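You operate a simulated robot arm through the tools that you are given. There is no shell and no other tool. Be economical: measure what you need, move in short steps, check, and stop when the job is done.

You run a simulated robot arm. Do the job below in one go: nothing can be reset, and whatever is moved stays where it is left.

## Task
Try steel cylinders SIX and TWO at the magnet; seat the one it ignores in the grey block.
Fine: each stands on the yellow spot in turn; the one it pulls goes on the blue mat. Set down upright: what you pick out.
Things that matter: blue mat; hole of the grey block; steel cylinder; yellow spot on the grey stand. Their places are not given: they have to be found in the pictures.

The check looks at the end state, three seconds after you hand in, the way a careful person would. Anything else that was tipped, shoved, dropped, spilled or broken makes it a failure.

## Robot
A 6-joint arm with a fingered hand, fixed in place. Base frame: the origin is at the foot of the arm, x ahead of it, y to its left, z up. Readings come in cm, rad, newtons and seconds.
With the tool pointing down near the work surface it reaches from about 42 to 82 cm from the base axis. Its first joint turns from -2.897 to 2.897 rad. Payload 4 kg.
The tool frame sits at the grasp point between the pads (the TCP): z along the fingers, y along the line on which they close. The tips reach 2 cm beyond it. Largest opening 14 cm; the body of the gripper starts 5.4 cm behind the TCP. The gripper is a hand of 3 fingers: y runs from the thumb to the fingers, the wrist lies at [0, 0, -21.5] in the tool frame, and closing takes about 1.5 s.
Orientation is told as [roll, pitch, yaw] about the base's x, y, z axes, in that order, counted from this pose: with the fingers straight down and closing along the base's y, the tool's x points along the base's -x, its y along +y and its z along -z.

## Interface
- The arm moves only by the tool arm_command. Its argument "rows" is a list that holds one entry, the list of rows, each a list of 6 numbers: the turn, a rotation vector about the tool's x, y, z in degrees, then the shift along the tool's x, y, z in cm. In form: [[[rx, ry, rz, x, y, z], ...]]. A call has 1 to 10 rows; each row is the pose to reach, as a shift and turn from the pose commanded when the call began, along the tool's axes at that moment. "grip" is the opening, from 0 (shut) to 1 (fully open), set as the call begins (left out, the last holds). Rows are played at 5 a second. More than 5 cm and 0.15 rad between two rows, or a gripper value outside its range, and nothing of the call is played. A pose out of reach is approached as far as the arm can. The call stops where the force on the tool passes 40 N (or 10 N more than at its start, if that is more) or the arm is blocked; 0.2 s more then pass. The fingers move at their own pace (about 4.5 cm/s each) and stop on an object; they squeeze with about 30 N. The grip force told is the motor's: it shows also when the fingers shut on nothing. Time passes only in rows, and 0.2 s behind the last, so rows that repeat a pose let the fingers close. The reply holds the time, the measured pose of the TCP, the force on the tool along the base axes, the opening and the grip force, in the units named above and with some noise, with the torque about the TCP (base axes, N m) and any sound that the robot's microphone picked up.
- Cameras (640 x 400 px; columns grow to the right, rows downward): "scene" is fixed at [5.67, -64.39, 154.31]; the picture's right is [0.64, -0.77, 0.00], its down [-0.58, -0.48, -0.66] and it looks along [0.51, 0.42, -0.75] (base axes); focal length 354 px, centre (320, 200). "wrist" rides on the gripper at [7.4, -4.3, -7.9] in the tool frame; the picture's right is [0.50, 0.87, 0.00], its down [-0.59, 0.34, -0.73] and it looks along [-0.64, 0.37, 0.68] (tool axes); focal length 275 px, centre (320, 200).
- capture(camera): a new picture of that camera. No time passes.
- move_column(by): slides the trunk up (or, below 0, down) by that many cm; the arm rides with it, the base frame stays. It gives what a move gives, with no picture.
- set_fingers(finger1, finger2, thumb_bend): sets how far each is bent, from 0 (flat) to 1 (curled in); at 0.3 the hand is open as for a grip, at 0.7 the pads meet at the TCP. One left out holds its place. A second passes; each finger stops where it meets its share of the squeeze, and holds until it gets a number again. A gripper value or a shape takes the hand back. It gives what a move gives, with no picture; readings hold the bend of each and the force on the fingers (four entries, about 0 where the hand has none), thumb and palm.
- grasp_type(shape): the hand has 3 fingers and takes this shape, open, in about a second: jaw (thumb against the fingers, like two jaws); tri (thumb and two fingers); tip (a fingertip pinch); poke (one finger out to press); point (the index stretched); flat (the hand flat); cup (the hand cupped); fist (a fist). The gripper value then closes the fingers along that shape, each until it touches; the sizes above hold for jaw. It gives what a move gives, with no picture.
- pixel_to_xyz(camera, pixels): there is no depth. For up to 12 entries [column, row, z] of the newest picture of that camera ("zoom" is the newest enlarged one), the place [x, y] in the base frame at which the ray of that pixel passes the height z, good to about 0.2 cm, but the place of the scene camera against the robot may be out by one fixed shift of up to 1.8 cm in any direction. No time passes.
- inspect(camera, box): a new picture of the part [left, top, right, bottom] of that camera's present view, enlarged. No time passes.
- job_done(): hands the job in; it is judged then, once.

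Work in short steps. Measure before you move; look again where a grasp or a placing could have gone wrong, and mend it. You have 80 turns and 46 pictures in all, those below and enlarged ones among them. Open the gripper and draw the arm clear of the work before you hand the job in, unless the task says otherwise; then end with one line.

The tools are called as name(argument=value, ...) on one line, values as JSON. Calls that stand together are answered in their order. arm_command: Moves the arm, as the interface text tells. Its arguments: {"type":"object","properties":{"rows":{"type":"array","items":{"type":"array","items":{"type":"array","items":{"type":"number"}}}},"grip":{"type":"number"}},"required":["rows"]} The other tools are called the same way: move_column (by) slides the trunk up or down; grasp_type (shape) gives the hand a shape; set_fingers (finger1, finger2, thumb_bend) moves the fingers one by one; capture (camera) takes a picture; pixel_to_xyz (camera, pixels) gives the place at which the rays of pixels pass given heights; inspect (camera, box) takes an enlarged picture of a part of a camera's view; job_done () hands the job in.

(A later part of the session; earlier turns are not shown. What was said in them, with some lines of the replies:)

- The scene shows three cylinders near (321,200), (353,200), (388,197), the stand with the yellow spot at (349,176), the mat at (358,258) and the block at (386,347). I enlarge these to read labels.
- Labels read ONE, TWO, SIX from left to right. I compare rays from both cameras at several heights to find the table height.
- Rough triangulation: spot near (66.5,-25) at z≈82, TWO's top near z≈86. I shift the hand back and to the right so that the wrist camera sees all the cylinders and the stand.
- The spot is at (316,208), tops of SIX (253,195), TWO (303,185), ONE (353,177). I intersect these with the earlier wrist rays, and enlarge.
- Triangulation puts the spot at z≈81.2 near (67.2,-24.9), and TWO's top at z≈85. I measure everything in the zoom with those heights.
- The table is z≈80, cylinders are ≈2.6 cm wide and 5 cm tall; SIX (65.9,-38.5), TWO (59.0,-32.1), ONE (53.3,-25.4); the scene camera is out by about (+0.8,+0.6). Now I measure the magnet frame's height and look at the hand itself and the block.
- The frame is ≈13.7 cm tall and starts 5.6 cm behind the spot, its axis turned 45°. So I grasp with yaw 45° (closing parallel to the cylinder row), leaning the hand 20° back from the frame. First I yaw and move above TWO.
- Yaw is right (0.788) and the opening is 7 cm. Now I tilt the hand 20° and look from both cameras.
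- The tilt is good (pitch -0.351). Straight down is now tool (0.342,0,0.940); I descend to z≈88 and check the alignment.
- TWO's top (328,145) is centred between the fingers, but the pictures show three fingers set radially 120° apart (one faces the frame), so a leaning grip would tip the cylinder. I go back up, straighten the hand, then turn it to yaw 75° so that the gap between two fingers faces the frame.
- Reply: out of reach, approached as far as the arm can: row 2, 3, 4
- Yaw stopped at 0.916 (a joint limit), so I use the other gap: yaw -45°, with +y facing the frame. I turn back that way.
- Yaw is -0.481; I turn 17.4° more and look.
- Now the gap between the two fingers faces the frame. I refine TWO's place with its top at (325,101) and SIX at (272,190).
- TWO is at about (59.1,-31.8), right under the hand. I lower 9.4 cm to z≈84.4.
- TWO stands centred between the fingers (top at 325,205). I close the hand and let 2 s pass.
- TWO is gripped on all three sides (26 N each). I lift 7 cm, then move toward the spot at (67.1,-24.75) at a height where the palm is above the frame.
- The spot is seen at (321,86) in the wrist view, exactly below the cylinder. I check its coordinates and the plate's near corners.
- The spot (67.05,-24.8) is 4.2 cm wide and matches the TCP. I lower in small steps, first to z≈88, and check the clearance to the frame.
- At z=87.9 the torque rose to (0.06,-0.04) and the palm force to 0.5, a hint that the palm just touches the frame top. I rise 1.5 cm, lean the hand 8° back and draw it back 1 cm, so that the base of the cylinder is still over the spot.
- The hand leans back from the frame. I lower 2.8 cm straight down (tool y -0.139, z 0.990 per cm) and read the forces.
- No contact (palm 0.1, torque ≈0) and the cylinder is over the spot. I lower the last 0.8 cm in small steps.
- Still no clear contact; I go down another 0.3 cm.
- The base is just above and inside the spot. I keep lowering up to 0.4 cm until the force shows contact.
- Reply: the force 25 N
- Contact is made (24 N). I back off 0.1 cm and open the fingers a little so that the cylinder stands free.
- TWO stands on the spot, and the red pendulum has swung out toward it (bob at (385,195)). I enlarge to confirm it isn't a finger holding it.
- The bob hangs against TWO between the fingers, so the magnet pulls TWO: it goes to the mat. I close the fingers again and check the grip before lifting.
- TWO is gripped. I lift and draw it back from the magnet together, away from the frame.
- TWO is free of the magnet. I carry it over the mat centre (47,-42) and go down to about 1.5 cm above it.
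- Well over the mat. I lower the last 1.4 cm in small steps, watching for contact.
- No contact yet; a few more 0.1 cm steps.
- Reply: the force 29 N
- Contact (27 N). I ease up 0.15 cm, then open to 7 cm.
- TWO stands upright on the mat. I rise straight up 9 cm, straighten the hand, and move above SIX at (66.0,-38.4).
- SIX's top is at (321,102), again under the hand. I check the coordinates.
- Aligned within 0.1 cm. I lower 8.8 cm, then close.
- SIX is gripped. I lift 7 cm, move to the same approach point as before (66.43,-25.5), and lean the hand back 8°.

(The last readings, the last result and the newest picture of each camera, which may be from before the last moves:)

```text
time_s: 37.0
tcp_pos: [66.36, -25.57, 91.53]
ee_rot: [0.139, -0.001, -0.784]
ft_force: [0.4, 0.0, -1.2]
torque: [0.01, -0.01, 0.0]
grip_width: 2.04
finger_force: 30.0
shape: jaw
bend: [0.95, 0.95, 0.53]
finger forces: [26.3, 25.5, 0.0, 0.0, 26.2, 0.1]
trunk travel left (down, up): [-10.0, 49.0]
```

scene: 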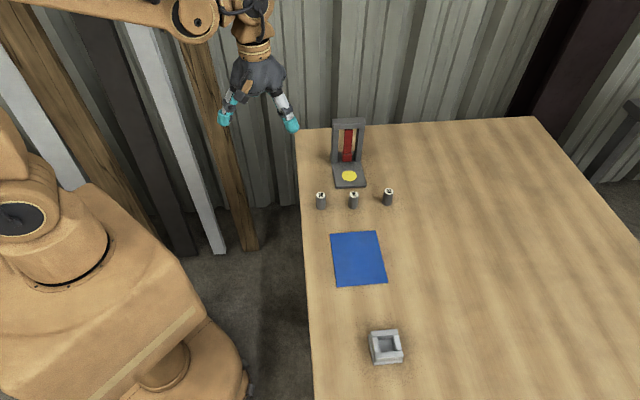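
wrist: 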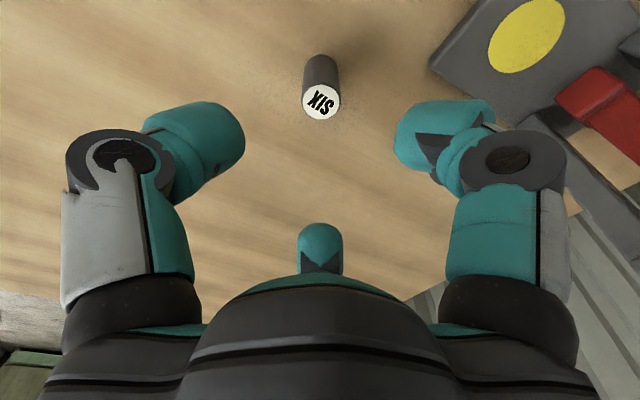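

In place. I lower 5.4 cm to just above the spot and look.

arm_command(rows=[[[0, 0, 0, 0, -0.28, 2], [0, 0, 0, 0, -0.49, 3.5], [0, 0, 0, 0, -0.63, 4.5], [0, 0, 0, 0, -0.75, 5.35]]])

inspect(camera="wrist", box=[220, 70, 460, 310])

```text
time_s: 38.0
tcp_pos: [66.42, -25.64, 86.11]
ee_rot: [0.139, 0.001, -0.783]
ft_force: [-0.3, -0.5, -1.9]
torque: [0.01, -0.01, 0.02]
grip_width: 2.03
finger_force: 30.5
shape: jaw
bend: [0.95, 0.95, 0.53]
finger forces: [26.4, 25.7, 0.1, 0.0, 26.0, 0.0]
trunk travel left (down, up): [-10.0, 49.0]
```

```text
1.67 times, centred on (340, 190) of wrist
```

zoom: 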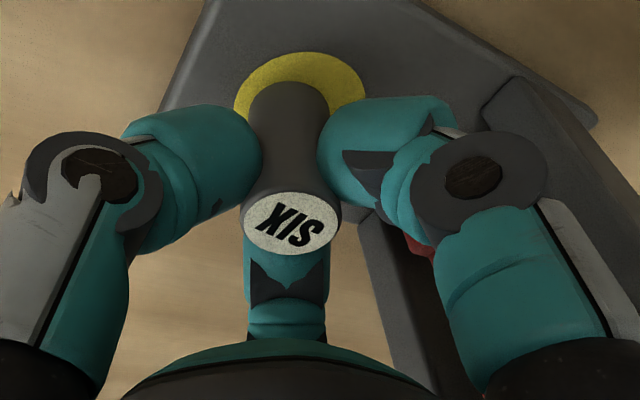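

SIX is over the spot; the bob is not seen beside it so far. I lower until contact.

arm_command(rows=[[[0, 0, 0, 0, -0.03, 0.2], [0, 0, 0, 0, -0.05, 0.35], [0, 0, 0, 0, -0.06, 0.45]]])

arm_command(rows=[[[0, 0, 0, 0, -0.01, 0.1], [0, 0, 0, 0, -0.01, 0.1]]])

```text
time_s: 38.8
tcp_pos: [66.39, -25.57, 85.74]
ee_rot: [0.14, 0.0, -0.783]
ft_force: [-0.5, -0.4, -1.0]
torque: [0.0, 0.01, 0.0]
grip_width: 2.04
finger_force: 29.9
shape: jaw
bend: [0.95, 0.95, 0.53]
finger forces: [26.4, 25.8, 0.0, 0.0, 26.0, 0.1]
trunk travel left (down, up): [-10.0, 49.0]
```

```text
time_s: 39.4
tcp_pos: [66.32, -25.53, 85.73]
ee_rot: [0.139, -0.001, -0.783]
ft_force: [0.5, -0.6, 4.9]
torque: [-0.02, 0.0, -0.01]
grip_width: 2.08
finger_force: 30.0
shape: jaw
bend: [0.95, 0.95, 0.53]
finger forces: [27.0, 26.6, 0.0, 0.0, 27.4, 0.0]
trunk travel left (down, up): [-10.0, 49.0]
```

Light contact (5 N). I open to let it stand and watch the pendulum.

arm_command(rows=[[[0, 0, 0, 0, 0, 0], [0, 0, 0, 0, 0, 0], [0, 0, 0, 0, 0, 0], [0, 0, 0, 0, 0, 0], [0, 0, 0, 0, 0, 0], [0, 0, 0, 0, 0, 0], [0, 0, 0, 0, 0, 0], [0, 0, 0, 0, 0, 0]]], grip=0.4)

inspect(camera="wrist", box=[270, 90, 510, 330])

```text
time_s: 41.2
tcp_pos: [66.36, -25.42, 85.61]
ee_rot: [0.14, 0.001, -0.785]
ft_force: [0.8, -0.8, 0.6]
torque: [0.02, 0.0, -0.01]
grip_width: 5.55
finger_force: 0.0
shape: jaw
bend: [0.38, 0.38, 0.37]
finger forces: [0.0, 0.0, 0.0, 0.1, 0.0, 0.0]
trunk travel left (down, up): [-10.0, 49.0]
```

```text
1.67 times, centred on (390, 210) of wrist
```

zoom: 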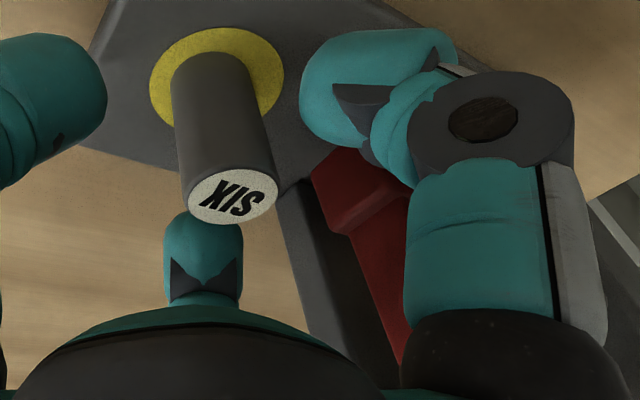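

The bob stays at rest, well away from SIX: the magnet ignores it, so SIX goes into the block. I grip it again and draw it up and back.

arm_command(rows=[[[0, 0, 0, 0, 0, 0], [0, 0, 0, 0, 0, 0], [0, 0, 0, 0, 0, 0], [0, 0, 0, 0, 0, 0], [0, 0, 0, 0, 0, 0], [0, 0, 0, 0, 0, 0], [0, 0, 0, 0, 0, 0], [0, 0, 0, 0, 0, 0]]], grip=0)

arm_command(rows=[[[0, 0, 0, 0, -0.43, -0.56], [0, 0, 0, 0, -1.7, -2.26], [0, 0, 0, 0, -4.4, -4.66], [0, 0, 0, 0, -8.07, -7.2]]])

capture(camera="wrist")

```text
time_s: 43.0
tcp_pos: [66.18, -25.51, 85.53]
ee_rot: [0.141, 0.0, -0.784]
ft_force: [-0.6, -0.4, 1.2]
torque: [-0.01, 0.03, 0.0]
grip_width: 1.63
finger_force: 30.0
shape: jaw
bend: [0.97, 0.5, 0.62]
finger forces: [25.0, 24.0, 0.1, 0.0, 24.9, 0.1]
trunk travel left (down, up): [-10.0, 49.0]
```

```text
time_s: 44.0
tcp_pos: [59.87, -31.88, 91.6]
ee_rot: [0.14, -0.001, -0.785]
ft_force: [-0.8, -0.5, -0.3]
torque: [-0.03, -0.01, -0.03]
grip_width: 1.62
finger_force: 30.1
shape: jaw
bend: [0.97, 0.5, 0.62]
finger forces: [25.1, 24.1, 0.0, 0.0, 24.8, 0.0]
trunk travel left (down, up): [-10.0, 49.0]
```

```text
10 pictures are left
```

wrist: 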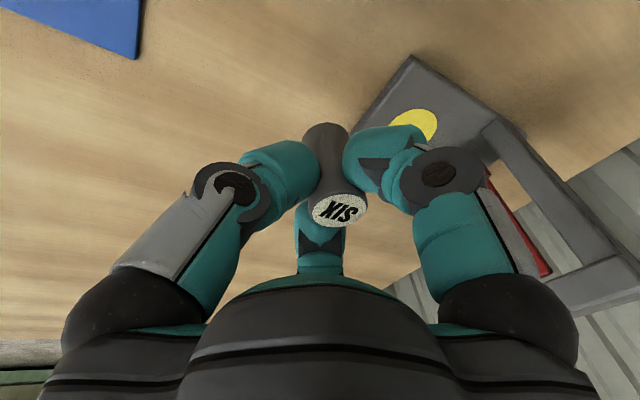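

SIX is held but sits unevenly in the hand. I set it down on the free table here, to take it again with a vertical hand for the hole.

arm_command(rows=[[[0, 0, 0, 0, -0.42, 3], [0, 0, 0, 0, -0.83, 6], [0, 0, 0, 0, -0.93, 6.7], [0, 0, 0, 0, -0.95, 6.85]]])

arm_command(rows=[[[0, 0, 0, 0, -0.01, 0.1], [0, 0, 0, 0, -0.03, 0.2]]])

```text
time_s: 45.0
tcp_pos: [59.98, -31.78, 84.56]
ee_rot: [0.14, 0.0, -0.783]
ft_force: [-0.8, 0.3, -0.9]
torque: [0.01, 0.01, -0.03]
grip_width: 1.63
finger_force: 30.0
shape: jaw
bend: [0.97, 0.5, 0.62]
finger forces: [25.1, 24.2, 0.0, 0.0, 24.6, 0.0]
trunk travel left (down, up): [-10.0, 49.0]
```

```text
time_s: 45.6
tcp_pos: [59.97, -31.95, 84.38]
ee_rot: [0.141, 0.0, -0.785]
ft_force: [-0.3, -0.7, -1.1]
torque: [-0.04, -0.01, -0.01]
grip_width: 1.62
finger_force: 29.5
shape: jaw
bend: [0.97, 0.5, 0.62]
finger forces: [25.0, 24.2, 0.0, 0.0, 24.7, 0.0]
trunk travel left (down, up): [-10.0, 49.0]
```

No contact yet; two more small steps.

arm_command(rows=[[[0, 0, 0, 0, -0.01, 0.1], [0, 0, 0, 0, -0.02, 0.15]]])

arm_command(rows=[[[0, 0, 0, 0, -0.01, 0.08], [0, 0, 0, 0, -0.01, 0.08]]])

```text
time_s: 46.2
tcp_pos: [59.82, -31.94, 84.3]
ee_rot: [0.139, -0.001, -0.785]
ft_force: [0.2, 0.5, -0.5]
torque: [-0.04, -0.02, 0.02]
grip_width: 1.62
finger_force: 29.8
shape: jaw
bend: [0.97, 0.5, 0.62]
finger forces: [25.1, 24.2, 0.1, 0.1, 24.7, 0.0]
trunk travel left (down, up): [-10.0, 49.0]
```

```text
time_s: 46.8
tcp_pos: [60.11, -31.94, 84.26]
ee_rot: [0.139, 0.0, -0.784]
ft_force: [0.2, -0.7, 1.8]
torque: [-0.01, 0.01, 0.04]
grip_width: 1.6
finger_force: 29.8
shape: jaw
bend: [0.97, 0.5, 0.62]
finger forces: [25.1, 24.5, 0.0, 0.0, 25.4, 0.1]
trunk travel left (down, up): [-10.0, 49.0]
```

Contact begins (force z rose by ~2.5 N). I release, rise, straighten the hand and look.

arm_command(rows=[[[0, 0, 0, 0, 0, 0], [0, 0, 0, 0, 0, 0], [0, 0, 0, 0, 0, 0], [0, 0, 0, 0, 0, 0], [0, 0, 0, 0, 0, 0], [0, 0, 0, 0, 0, 0], [0, 0, 0, 0, 0, 0], [0, 0, 0, 0, 0, 0]]], grip=0.5)

arm_command(rows=[[[0, 0, 0, 0, 0.28, -2], [0, 0, 0, 0, 0.83, -5.9], [0, 0, 0, 0, 1.25, -8.9], [4, 0, 0, 0, 1.25, -8.9], [8, 0, 0, 0, 1.25, -8.9]]])

capture(camera="wrist")

```text
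time_s: 48.6
tcp_pos: [59.93, -31.98, 84.34]
ee_rot: [0.141, -0.001, -0.784]
ft_force: [0.1, 0.6, 0.7]
torque: [0.02, 0.02, -0.02]
grip_width: 6.93
finger_force: 0.1
shape: jaw
bend: [0.34, 0.34, 0.33]
finger forces: [0.0, 0.1, 0.0, 0.1, 0.0, 0.0]
trunk travel left (down, up): [-10.0, 49.0]
```

```text
time_s: 49.8
tcp_pos: [59.92, -31.89, 93.19]
ee_rot: [-0.002, 0.001, -0.784]
ft_force: [1.0, 0.3, -0.5]
torque: [-0.01, 0.0, -0.03]
grip_width: 6.95
finger_force: 0.1
shape: jaw
bend: [0.34, 0.34, 0.33]
finger forces: [0.0, 0.1, 0.0, 0.1, 0.0, 0.0]
trunk travel left (down, up): [-10.0, 49.0]
```

```text
9 pictures are left
```

wrist: 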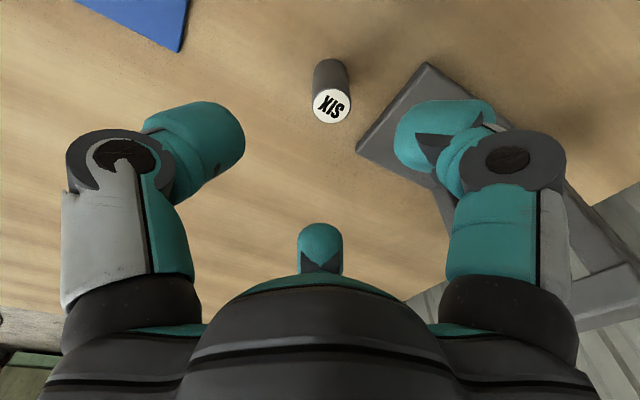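

SIX stands upright, top at (332,105). I measure it.

pixel_to_xyz(camera="wrist", pixels=[[332, 105, 85], [332, 71, 80]])

```text
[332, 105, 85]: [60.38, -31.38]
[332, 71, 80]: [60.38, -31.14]
```

SIX is at (60.4,-31.3). I shift 0.74 cm forward, lower to z≈84.9 for a high grip, and close.

arm_command(rows=[[[0, 0, 0, 0.09, 0.74, 2], [0, 0, 0, 0.09, 0.74, 5], [0, 0, 0, 0.09, 0.74, 8.3]]])

arm_command(rows=[[[0, 0, 0, 0, 0, 0], [0, 0, 0, 0, 0, 0], [0, 0, 0, 0, 0, 0], [0, 0, 0, 0, 0, 0], [0, 0, 0, 0, 0, 0], [0, 0, 0, 0, 0, 0], [0, 0, 0, 0, 0, 0], [0, 0, 0, 0, 0, 0], [0, 0, 0, 0, 0, 0]]], grip=0)

```text
time_s: 50.6
tcp_pos: [60.57, -31.48, 84.9]
ee_rot: [-0.001, 0.0, -0.782]
ft_force: [0.2, 0.5, -0.4]
torque: [-0.02, 0.0, 0.04]
grip_width: 6.99
finger_force: 0.1
shape: jaw
bend: [0.34, 0.34, 0.33]
finger forces: [0.0, 0.0, 0.0, 0.0, 0.1, 0.0]
trunk travel left (down, up): [-10.0, 49.0]
```

```text
time_s: 52.6
tcp_pos: [60.47, -31.41, 84.91]
ee_rot: [0.0, 0.001, -0.783]
ft_force: [-0.7, -0.3, 0.4]
torque: [0.01, -0.02, 0.0]
grip_width: 2.05
finger_force: 29.8
shape: jaw
bend: [0.95, 0.95, 0.53]
finger forces: [25.9, 25.7, 0.0, 0.0, 26.2, 0.0]
trunk travel left (down, up): [-10.0, 49.0]
```

Even grip (26 N each, width 2.05). I lift 9 cm and carry SIX back along the diagonal toward the block near (32,-59.6), passing well above TWO.

arm_command(rows=[[[0, 0, 0, 0, 0, -3], [0, 0, 0, 0, 0, -6], [0, 0, 0, 0, 0, -9], [0, 0, 0, 0, -4.5, -9], [0, 0, 0, 0, -9, -9], [0, 0, 0, 0, -13.5, -9], [0, 0, 0, 0, -18, -9], [0, 0, 0, 0, -22.5, -9], [0, 0, 0, 0.1, -27, -9], [0, 0, 0, 0.1, -31.5, -9]]])

arm_command(rows=[[[0, 0, 0, 0, -4.3, 0], [0, 0, 0, 0.1, -8.5, 0]]])

capture(camera="wrist")

```text
time_s: 54.8
tcp_pos: [38.11, -53.41, 93.92]
ee_rot: [0.0, 0.001, -0.785]
ft_force: [0.2, 0.3, -1.2]
torque: [0.0, 0.01, 0.01]
grip_width: 2.03
finger_force: 29.8
shape: jaw
bend: [0.95, 0.95, 0.53]
finger forces: [25.8, 26.2, 0.0, 0.0, 26.4, 0.0]
trunk travel left (down, up): [-10.0, 49.0]
```

```text
time_s: 55.4
tcp_pos: [31.92, -59.42, 93.89]
ee_rot: [-0.002, -0.002, -0.782]
ft_force: [-0.2, 0.0, -1.4]
torque: [0.01, 0.01, -0.03]
grip_width: 2.03
finger_force: 30.0
shape: jaw
bend: [0.95, 0.95, 0.53]
finger forces: [25.8, 26.1, 0.1, 0.0, 26.3, 0.1]
trunk travel left (down, up): [-10.0, 49.0]
```

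```text
8 pictures are left
```

wrist: 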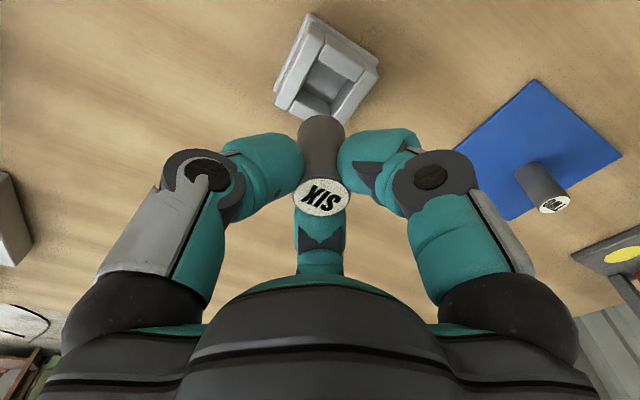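

The block is in view at (327,72). I enlarge it to measure the hole.

inspect(camera="wrist", box=[260, 0, 400, 140])

```text
2.86 times, centred on (330, 70) of wrist
```

zoom: 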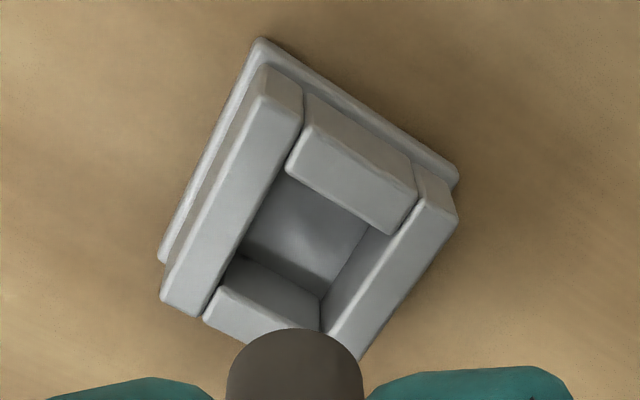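

I take the hole's rim corners at (281,162),(400,235),(322,332),(218,286) in the zoom, and compare the base centre (309,220) with the rim centre (307,254) to find the rim height.

pixel_to_xyz(camera="zoom", pixels=[[309, 220, 80], [307, 254, 82], [307, 254, 83], [307, 254, 84], [281, 162, 83], [400, 235, 83], [322, 332, 83], [218, 286, 83], [458, 180, 80], [160, 260, 80], [262, 38, 80], [302, 320, 89]])

```text
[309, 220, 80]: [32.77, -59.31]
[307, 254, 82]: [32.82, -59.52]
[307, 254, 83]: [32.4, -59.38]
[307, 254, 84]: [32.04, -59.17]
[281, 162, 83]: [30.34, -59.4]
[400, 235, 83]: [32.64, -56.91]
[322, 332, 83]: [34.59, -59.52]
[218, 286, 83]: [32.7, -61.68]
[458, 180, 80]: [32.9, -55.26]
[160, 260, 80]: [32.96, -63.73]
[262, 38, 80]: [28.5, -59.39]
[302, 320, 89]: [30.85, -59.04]
```

The hole is ≈3.2 cm wide with its centre near (32.75,-59.4), rim z≈82.4. I shift there, lower until the base of SIX is ≈1 cm above the rim, and look.

arm_command(rows=[[[0, 0, 0, -0.59, 0.59, 0], [0, 0, 0, -0.59, 0.59, 3], [0, 0, 0, -0.59, 0.59, 5.4]]])

inspect(camera="wrist", box=[240, 30, 410, 200])

inspect(camera="scene", box=[340, 280, 440, 380])

```text
time_s: 56.2
tcp_pos: [32.78, -59.56, 88.54]
ee_rot: [-0.001, -0.001, -0.783]
ft_force: [-0.1, 0.0, -2.1]
torque: [0.04, 0.02, -0.01]
grip_width: 2.05
finger_force: 30.0
shape: jaw
bend: [0.95, 0.95, 0.53]
finger forces: [25.8, 26.1, 0.0, 0.0, 26.2, 0.0]
trunk travel left (down, up): [-10.0, 49.0]
```

```text
2.35 times, centred on (325, 115) of wrist
```

zoom: 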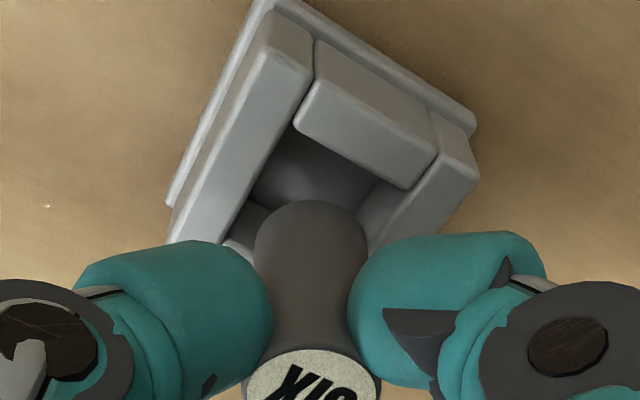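

```text
4.00 times, centred on (390, 330) of scene
```

zoom: 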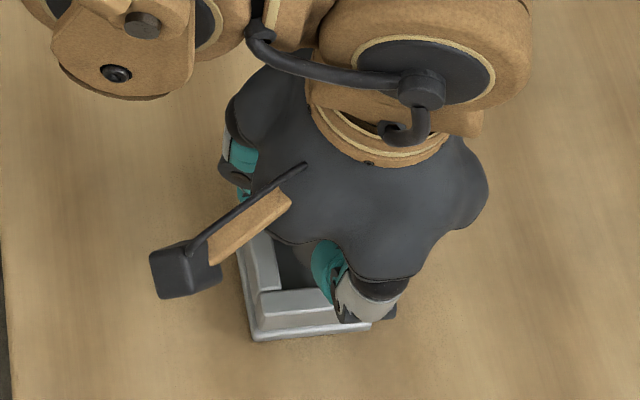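

The rim centre computes to within about 0.2 cm of the hand axis (tool y +0.15–0.24). I shift 0.15 cm that way and lower 1 cm to rim height, then look once more.

arm_command(rows=[[[0, 0, 0, 0, 0.15, 0], [0, 0, 0, 0, 0.15, 0.5], [0, 0, 0, 0, 0.15, 1.0]]])

inspect(camera="wrist", box=[250, 50, 390, 150])

```text
time_s: 57.0
tcp_pos: [32.77, -59.47, 87.76]
ee_rot: [0.001, -0.003, -0.786]
ft_force: [-2.8, -6.1, 32.2]
torque: [-0.08, -0.14, -0.02]
grip_width: 2.14
finger_force: 30.1
shape: jaw
bend: [0.95, 0.97, 0.53]
finger forces: [32.0, 38.0, 0.0, 0.0, 37.4, 0.1]
trunk travel left (down, up): [-10.0, 49.0]
```

```text
4.00 times, centred on (320, 100) of wrist
```

zoom: 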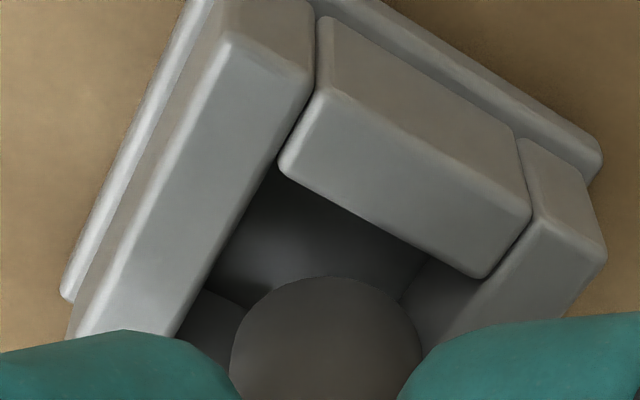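

Contact came at rim height (32 N, pushed toward tool -y): the base sits on the far walls. Working the rim corners out in tool axes gives the hole centre at about (+0.19,-0.10) and the base about (-0.15,+0.15) from the axis; I rise 0.6, shift (+0.3,-0.22) and look.

arm_command(rows=[[[0, 0, 0, 0, 0, -0.3], [0, 0, 0, 0, 0, -0.6], [0, 0, 0, 0.3, -0.22, -0.6]]])

inspect(camera="wrist", box=[250, 50, 390, 150])

```text
time_s: 57.8
tcp_pos: [32.67, -59.43, 88.14]
ee_rot: [-0.001, 0.0, -0.782]
ft_force: [-0.6, 0.0, -1.8]
torque: [0.01, -0.01, 0.01]
grip_width: 2.09
finger_force: 29.3
shape: jaw
bend: [0.95, 0.96, 0.53]
finger forces: [28.9, 29.7, 0.0, 0.0, 29.3, 0.1]
trunk travel left (down, up): [-10.0, 49.0]
```

```text
4.00 times, centred on (320, 100) of wrist
```

zoom: 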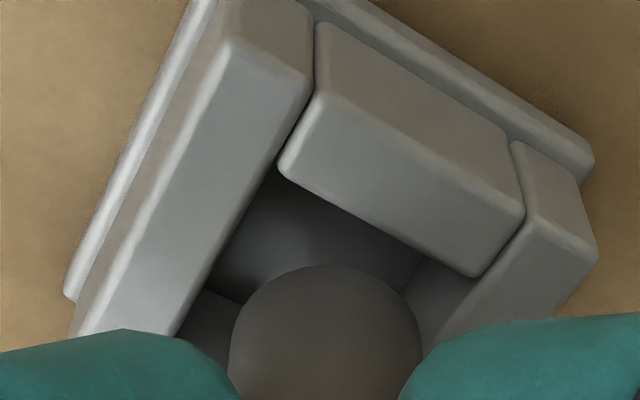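

The hole centre is now at about (0.03,-0.02) and the base at about (-0.17,+0.15) in tool axes. I shift (+0.2,-0.17) and lower 0.8 cm in small steps.

arm_command(rows=[[[0, 0, 0, 0.2, -0.17, 0], [0, 0, 0, 0.2, -0.17, 0.3], [0, 0, 0, 0.2, -0.17, 0.5], [0, 0, 0, 0.2, -0.17, 0.65], [0, 0, 0, 0.2, -0.17, 0.8]]])

```text
time_s: 59.0
tcp_pos: [32.39, -59.38, 87.35]
ee_rot: [-0.001, -0.001, -0.781]
ft_force: [0.0, 0.7, -0.6]
torque: [0.03, -0.01, -0.03]
grip_width: 2.11
finger_force: 29.8
shape: jaw
bend: [0.95, 0.96, 0.53]
finger forces: [28.9, 29.7, 0.1, 0.0, 29.3, 0.0]
trunk travel left (down, up): [-10.0, 49.0]
```

No force at base height 82.5, below the rim: it is entering the hole. I keep lowering in small steps.

arm_command(rows=[[[0, 0, 0, 0, 0, 0.2], [0, 0, 0, 0, 0, 0.4], [0, 0, 0, 0, 0, 0.6], [0, 0, 0, 0, 0, 0.8], [0, 0, 0, 0, 0, 1.0]]])

```text
time_s: 60.2
tcp_pos: [32.35, -59.4, 86.33]
ee_rot: [-0.001, 0.0, -0.785]
ft_force: [-0.5, -0.1, -0.8]
torque: [0.0, 0.0, -0.01]
grip_width: 2.1
finger_force: 30.0
shape: jaw
bend: [0.95, 0.96, 0.53]
finger forces: [28.9, 29.7, 0.1, 0.0, 29.3, 0.1]
trunk travel left (down, up): [-10.0, 49.0]
```

Still free (base ≈81.4). I continue down to 0.9 cm more, watching for the floor.

arm_command(rows=[[[0, 0, 0, 0, 0, 0.15], [0, 0, 0, 0, 0, 0.3], [0, 0, 0, 0, 0, 0.45]]])

arm_command(rows=[[[0, 0, 0, 0, 0, 0.1], [0, 0, 0, 0, 0, 0.2], [0, 0, 0, 0, 0, 0.3]]])

```text
time_s: 61.0
tcp_pos: [32.45, -59.39, 85.89]
ee_rot: [-0.001, -0.001, -0.783]
ft_force: [0.1, 0.0, -0.9]
torque: [0.03, -0.04, -0.04]
grip_width: 2.1
finger_force: 29.4
shape: jaw
bend: [0.95, 0.96, 0.53]
finger forces: [28.9, 29.8, 0.0, 0.1, 29.3, 0.1]
trunk travel left (down, up): [-10.0, 49.0]
```

```text
time_s: 61.8
tcp_pos: [32.42, -59.36, 85.56]
ee_rot: [-0.001, 0.0, -0.784]
ft_force: [-0.2, 0.3, -0.8]
torque: [0.02, -0.01, -0.01]
grip_width: 2.11
finger_force: 30.1
shape: jaw
bend: [0.95, 0.96, 0.53]
finger forces: [29.0, 29.8, 0.1, 0.0, 29.4, 0.0]
trunk travel left (down, up): [-10.0, 49.0]
```

Base ≈80.65; one more 0.3 cm in fine steps.

arm_command(rows=[[[0, 0, 0, 0, 0, 0.1], [0, 0, 0, 0, 0, 0.15]]])

arm_command(rows=[[[0, 0, 0, 0, 0, 0.08], [0, 0, 0, 0, 0, 0.12]]])

```text
time_s: 62.4
tcp_pos: [32.25, -59.43, 85.52]
ee_rot: [-0.001, 0.001, -0.784]
ft_force: [2.0, -1.1, 10.4]
torque: [-0.04, 0.03, 0.03]
grip_width: 2.09
finger_force: 30.0
shape: jaw
bend: [0.95, 0.96, 0.53]
finger forces: [29.2, 31.2, 0.0, 0.0, 30.9, 0.1]
trunk travel left (down, up): [-10.0, 49.0]
```

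```text
time_s: 63.0
tcp_pos: [32.36, -59.32, 85.36]
ee_rot: [0.0, -0.003, -0.783]
ft_force: [5.1, -4.0, 23.6]
torque: [-0.12, -0.04, 0.01]
grip_width: 2.15
finger_force: 29.7
shape: jaw
bend: [0.95, 0.96, 0.53]
finger forces: [30.4, 34.4, 0.0, 0.0, 34.6, 0.0]
trunk travel left (down, up): [-10.0, 49.0]
```

SIX is on the hole's floor. I ease up 0.15 cm, open to 6 cm, and look.

arm_command(rows=[[[0, 0, 0, 0, 0, -0.15], [0, 0, 0, 0, 0, -0.15]]])

arm_command(rows=[[[0, 0, 0, 0, 0, 0], [0, 0, 0, 0, 0, 0], [0, 0, 0, 0, 0, 0], [0, 0, 0, 0, 0, 0], [0, 0, 0, 0, 0, 0], [0, 0, 0, 0, 0, 0], [0, 0, 0, 0, 0, 0], [0, 0, 0, 0, 0, 0]]], grip=0.45)

capture(camera="wrist")

```text
time_s: 63.6
tcp_pos: [32.41, -59.35, 85.48]
ee_rot: [-0.001, 0.0, -0.784]
ft_force: [2.4, -0.8, 10.6]
torque: [-0.01, 0.0, 0.03]
grip_width: 2.14
finger_force: 29.8
shape: jaw
bend: [0.95, 0.96, 0.53]
finger forces: [30.6, 32.3, 0.1, 0.1, 32.4, 0.0]
trunk travel left (down, up): [-10.0, 49.0]
```

```text
time_s: 65.4
tcp_pos: [32.4, -59.4, 85.48]
ee_rot: [0.0, 0.0, -0.784]
ft_force: [0.5, 0.0, 0.2]
torque: [0.03, 0.0, 0.0]
grip_width: 6.28
finger_force: 0.1
shape: jaw
bend: [0.36, 0.36, 0.35]
finger forces: [0.0, 0.0, 0.0, 0.1, 0.1, 0.0]
trunk travel left (down, up): [-10.0, 49.0]
```

```text
2 pictures are left
```

wrist: 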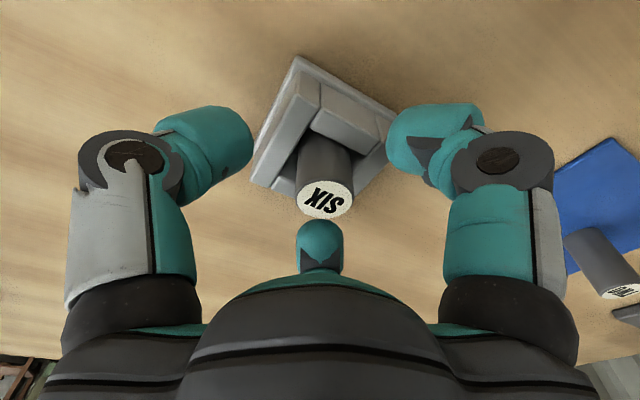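

SIX stands in the hole, free of the fingers. I rise straight up 22 cm, and then draw aside.

arm_command(rows=[[[0, 0, 0, 0, 0, -1.5], [0, 0, 0, 0, 0, -4], [0, 0, 0, 0, 0, -8], [0, 0, 0, 0, 0, -12], [0, 0, 0, 0, 0, -16], [0, 0, 0, 0, 0, -20], [0, 0, 0, 4, 0, -22], [0, 0, 0, 8, 0, -22], [0, 0, 0, 12, 0, -22]]])

capture(camera="scene")

```text
time_s: 67.4
tcp_pos: [23.77, -50.8, 107.68]
ee_rot: [-0.001, 0.0, -0.784]
ft_force: [-0.3, -0.3, 0.5]
torque: [-0.02, -0.02, 0.03]
grip_width: 6.27
finger_force: 0.0
shape: jaw
bend: [0.36, 0.36, 0.35]
finger forces: [0.0, 0.1, 0.1, 0.1, 0.0, 0.1]
trunk travel left (down, up): [-10.0, 49.0]
```

```text
1 pictures are left
```

scene: 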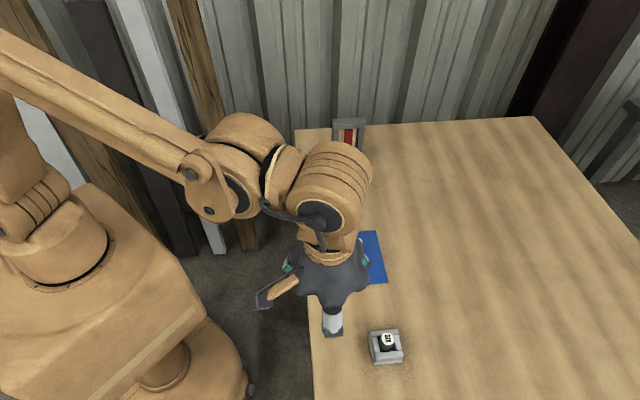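

SIX is seated in the block, which has not moved (still at (386,347)), and TWO was last seen standing on the mat. I open the hand fully and take one last enlarged look at the block.

arm_command(rows=[[[0, 0, 0, 0, 0, 0], [0, 0, 0, 0, 0, 0], [0, 0, 0, 0, 0, 0], [0, 0, 0, 0, 0, 0], [0, 0, 0, 0, 0, 0]]], grip=1)

inspect(camera="scene", box=[350, 310, 430, 380])

```text
time_s: 68.6
tcp_pos: [23.75, -50.99, 107.53]
ee_rot: [0.0, 0.0, -0.782]
ft_force: [0.8, 0.3, 0.1]
torque: [0.0, 0.03, 0.02]
grip_width: 13.99
finger_force: 0.0
shape: jaw
bend: [0.3, 0.3, 0.3]
finger forces: [0.0, 0.0, 0.1, 0.0, 0.0, 0.1]
trunk travel left (down, up): [-10.0, 49.0]
```

```text
5.71 times, centred on (390, 345) of scene
```

zoom: 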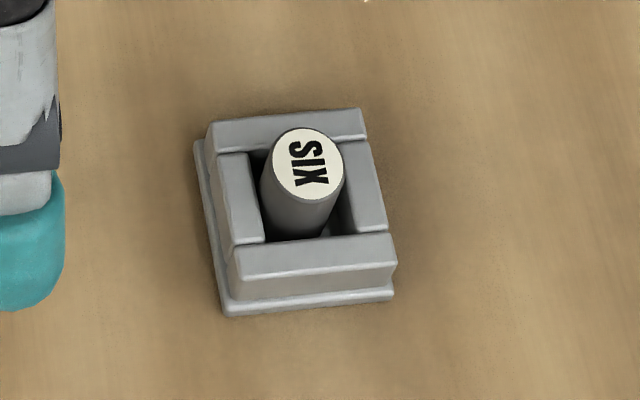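

Checked: SIX is seated in the hole, the block is undisturbed and the hand is open and clear. I hand the job in.

job_done()

```text
The job is handed in.
```

The magnet pulled TWO, which now stands on the blue mat, and ignored SIX, which is seated upright in the grey block; the job is handed in.
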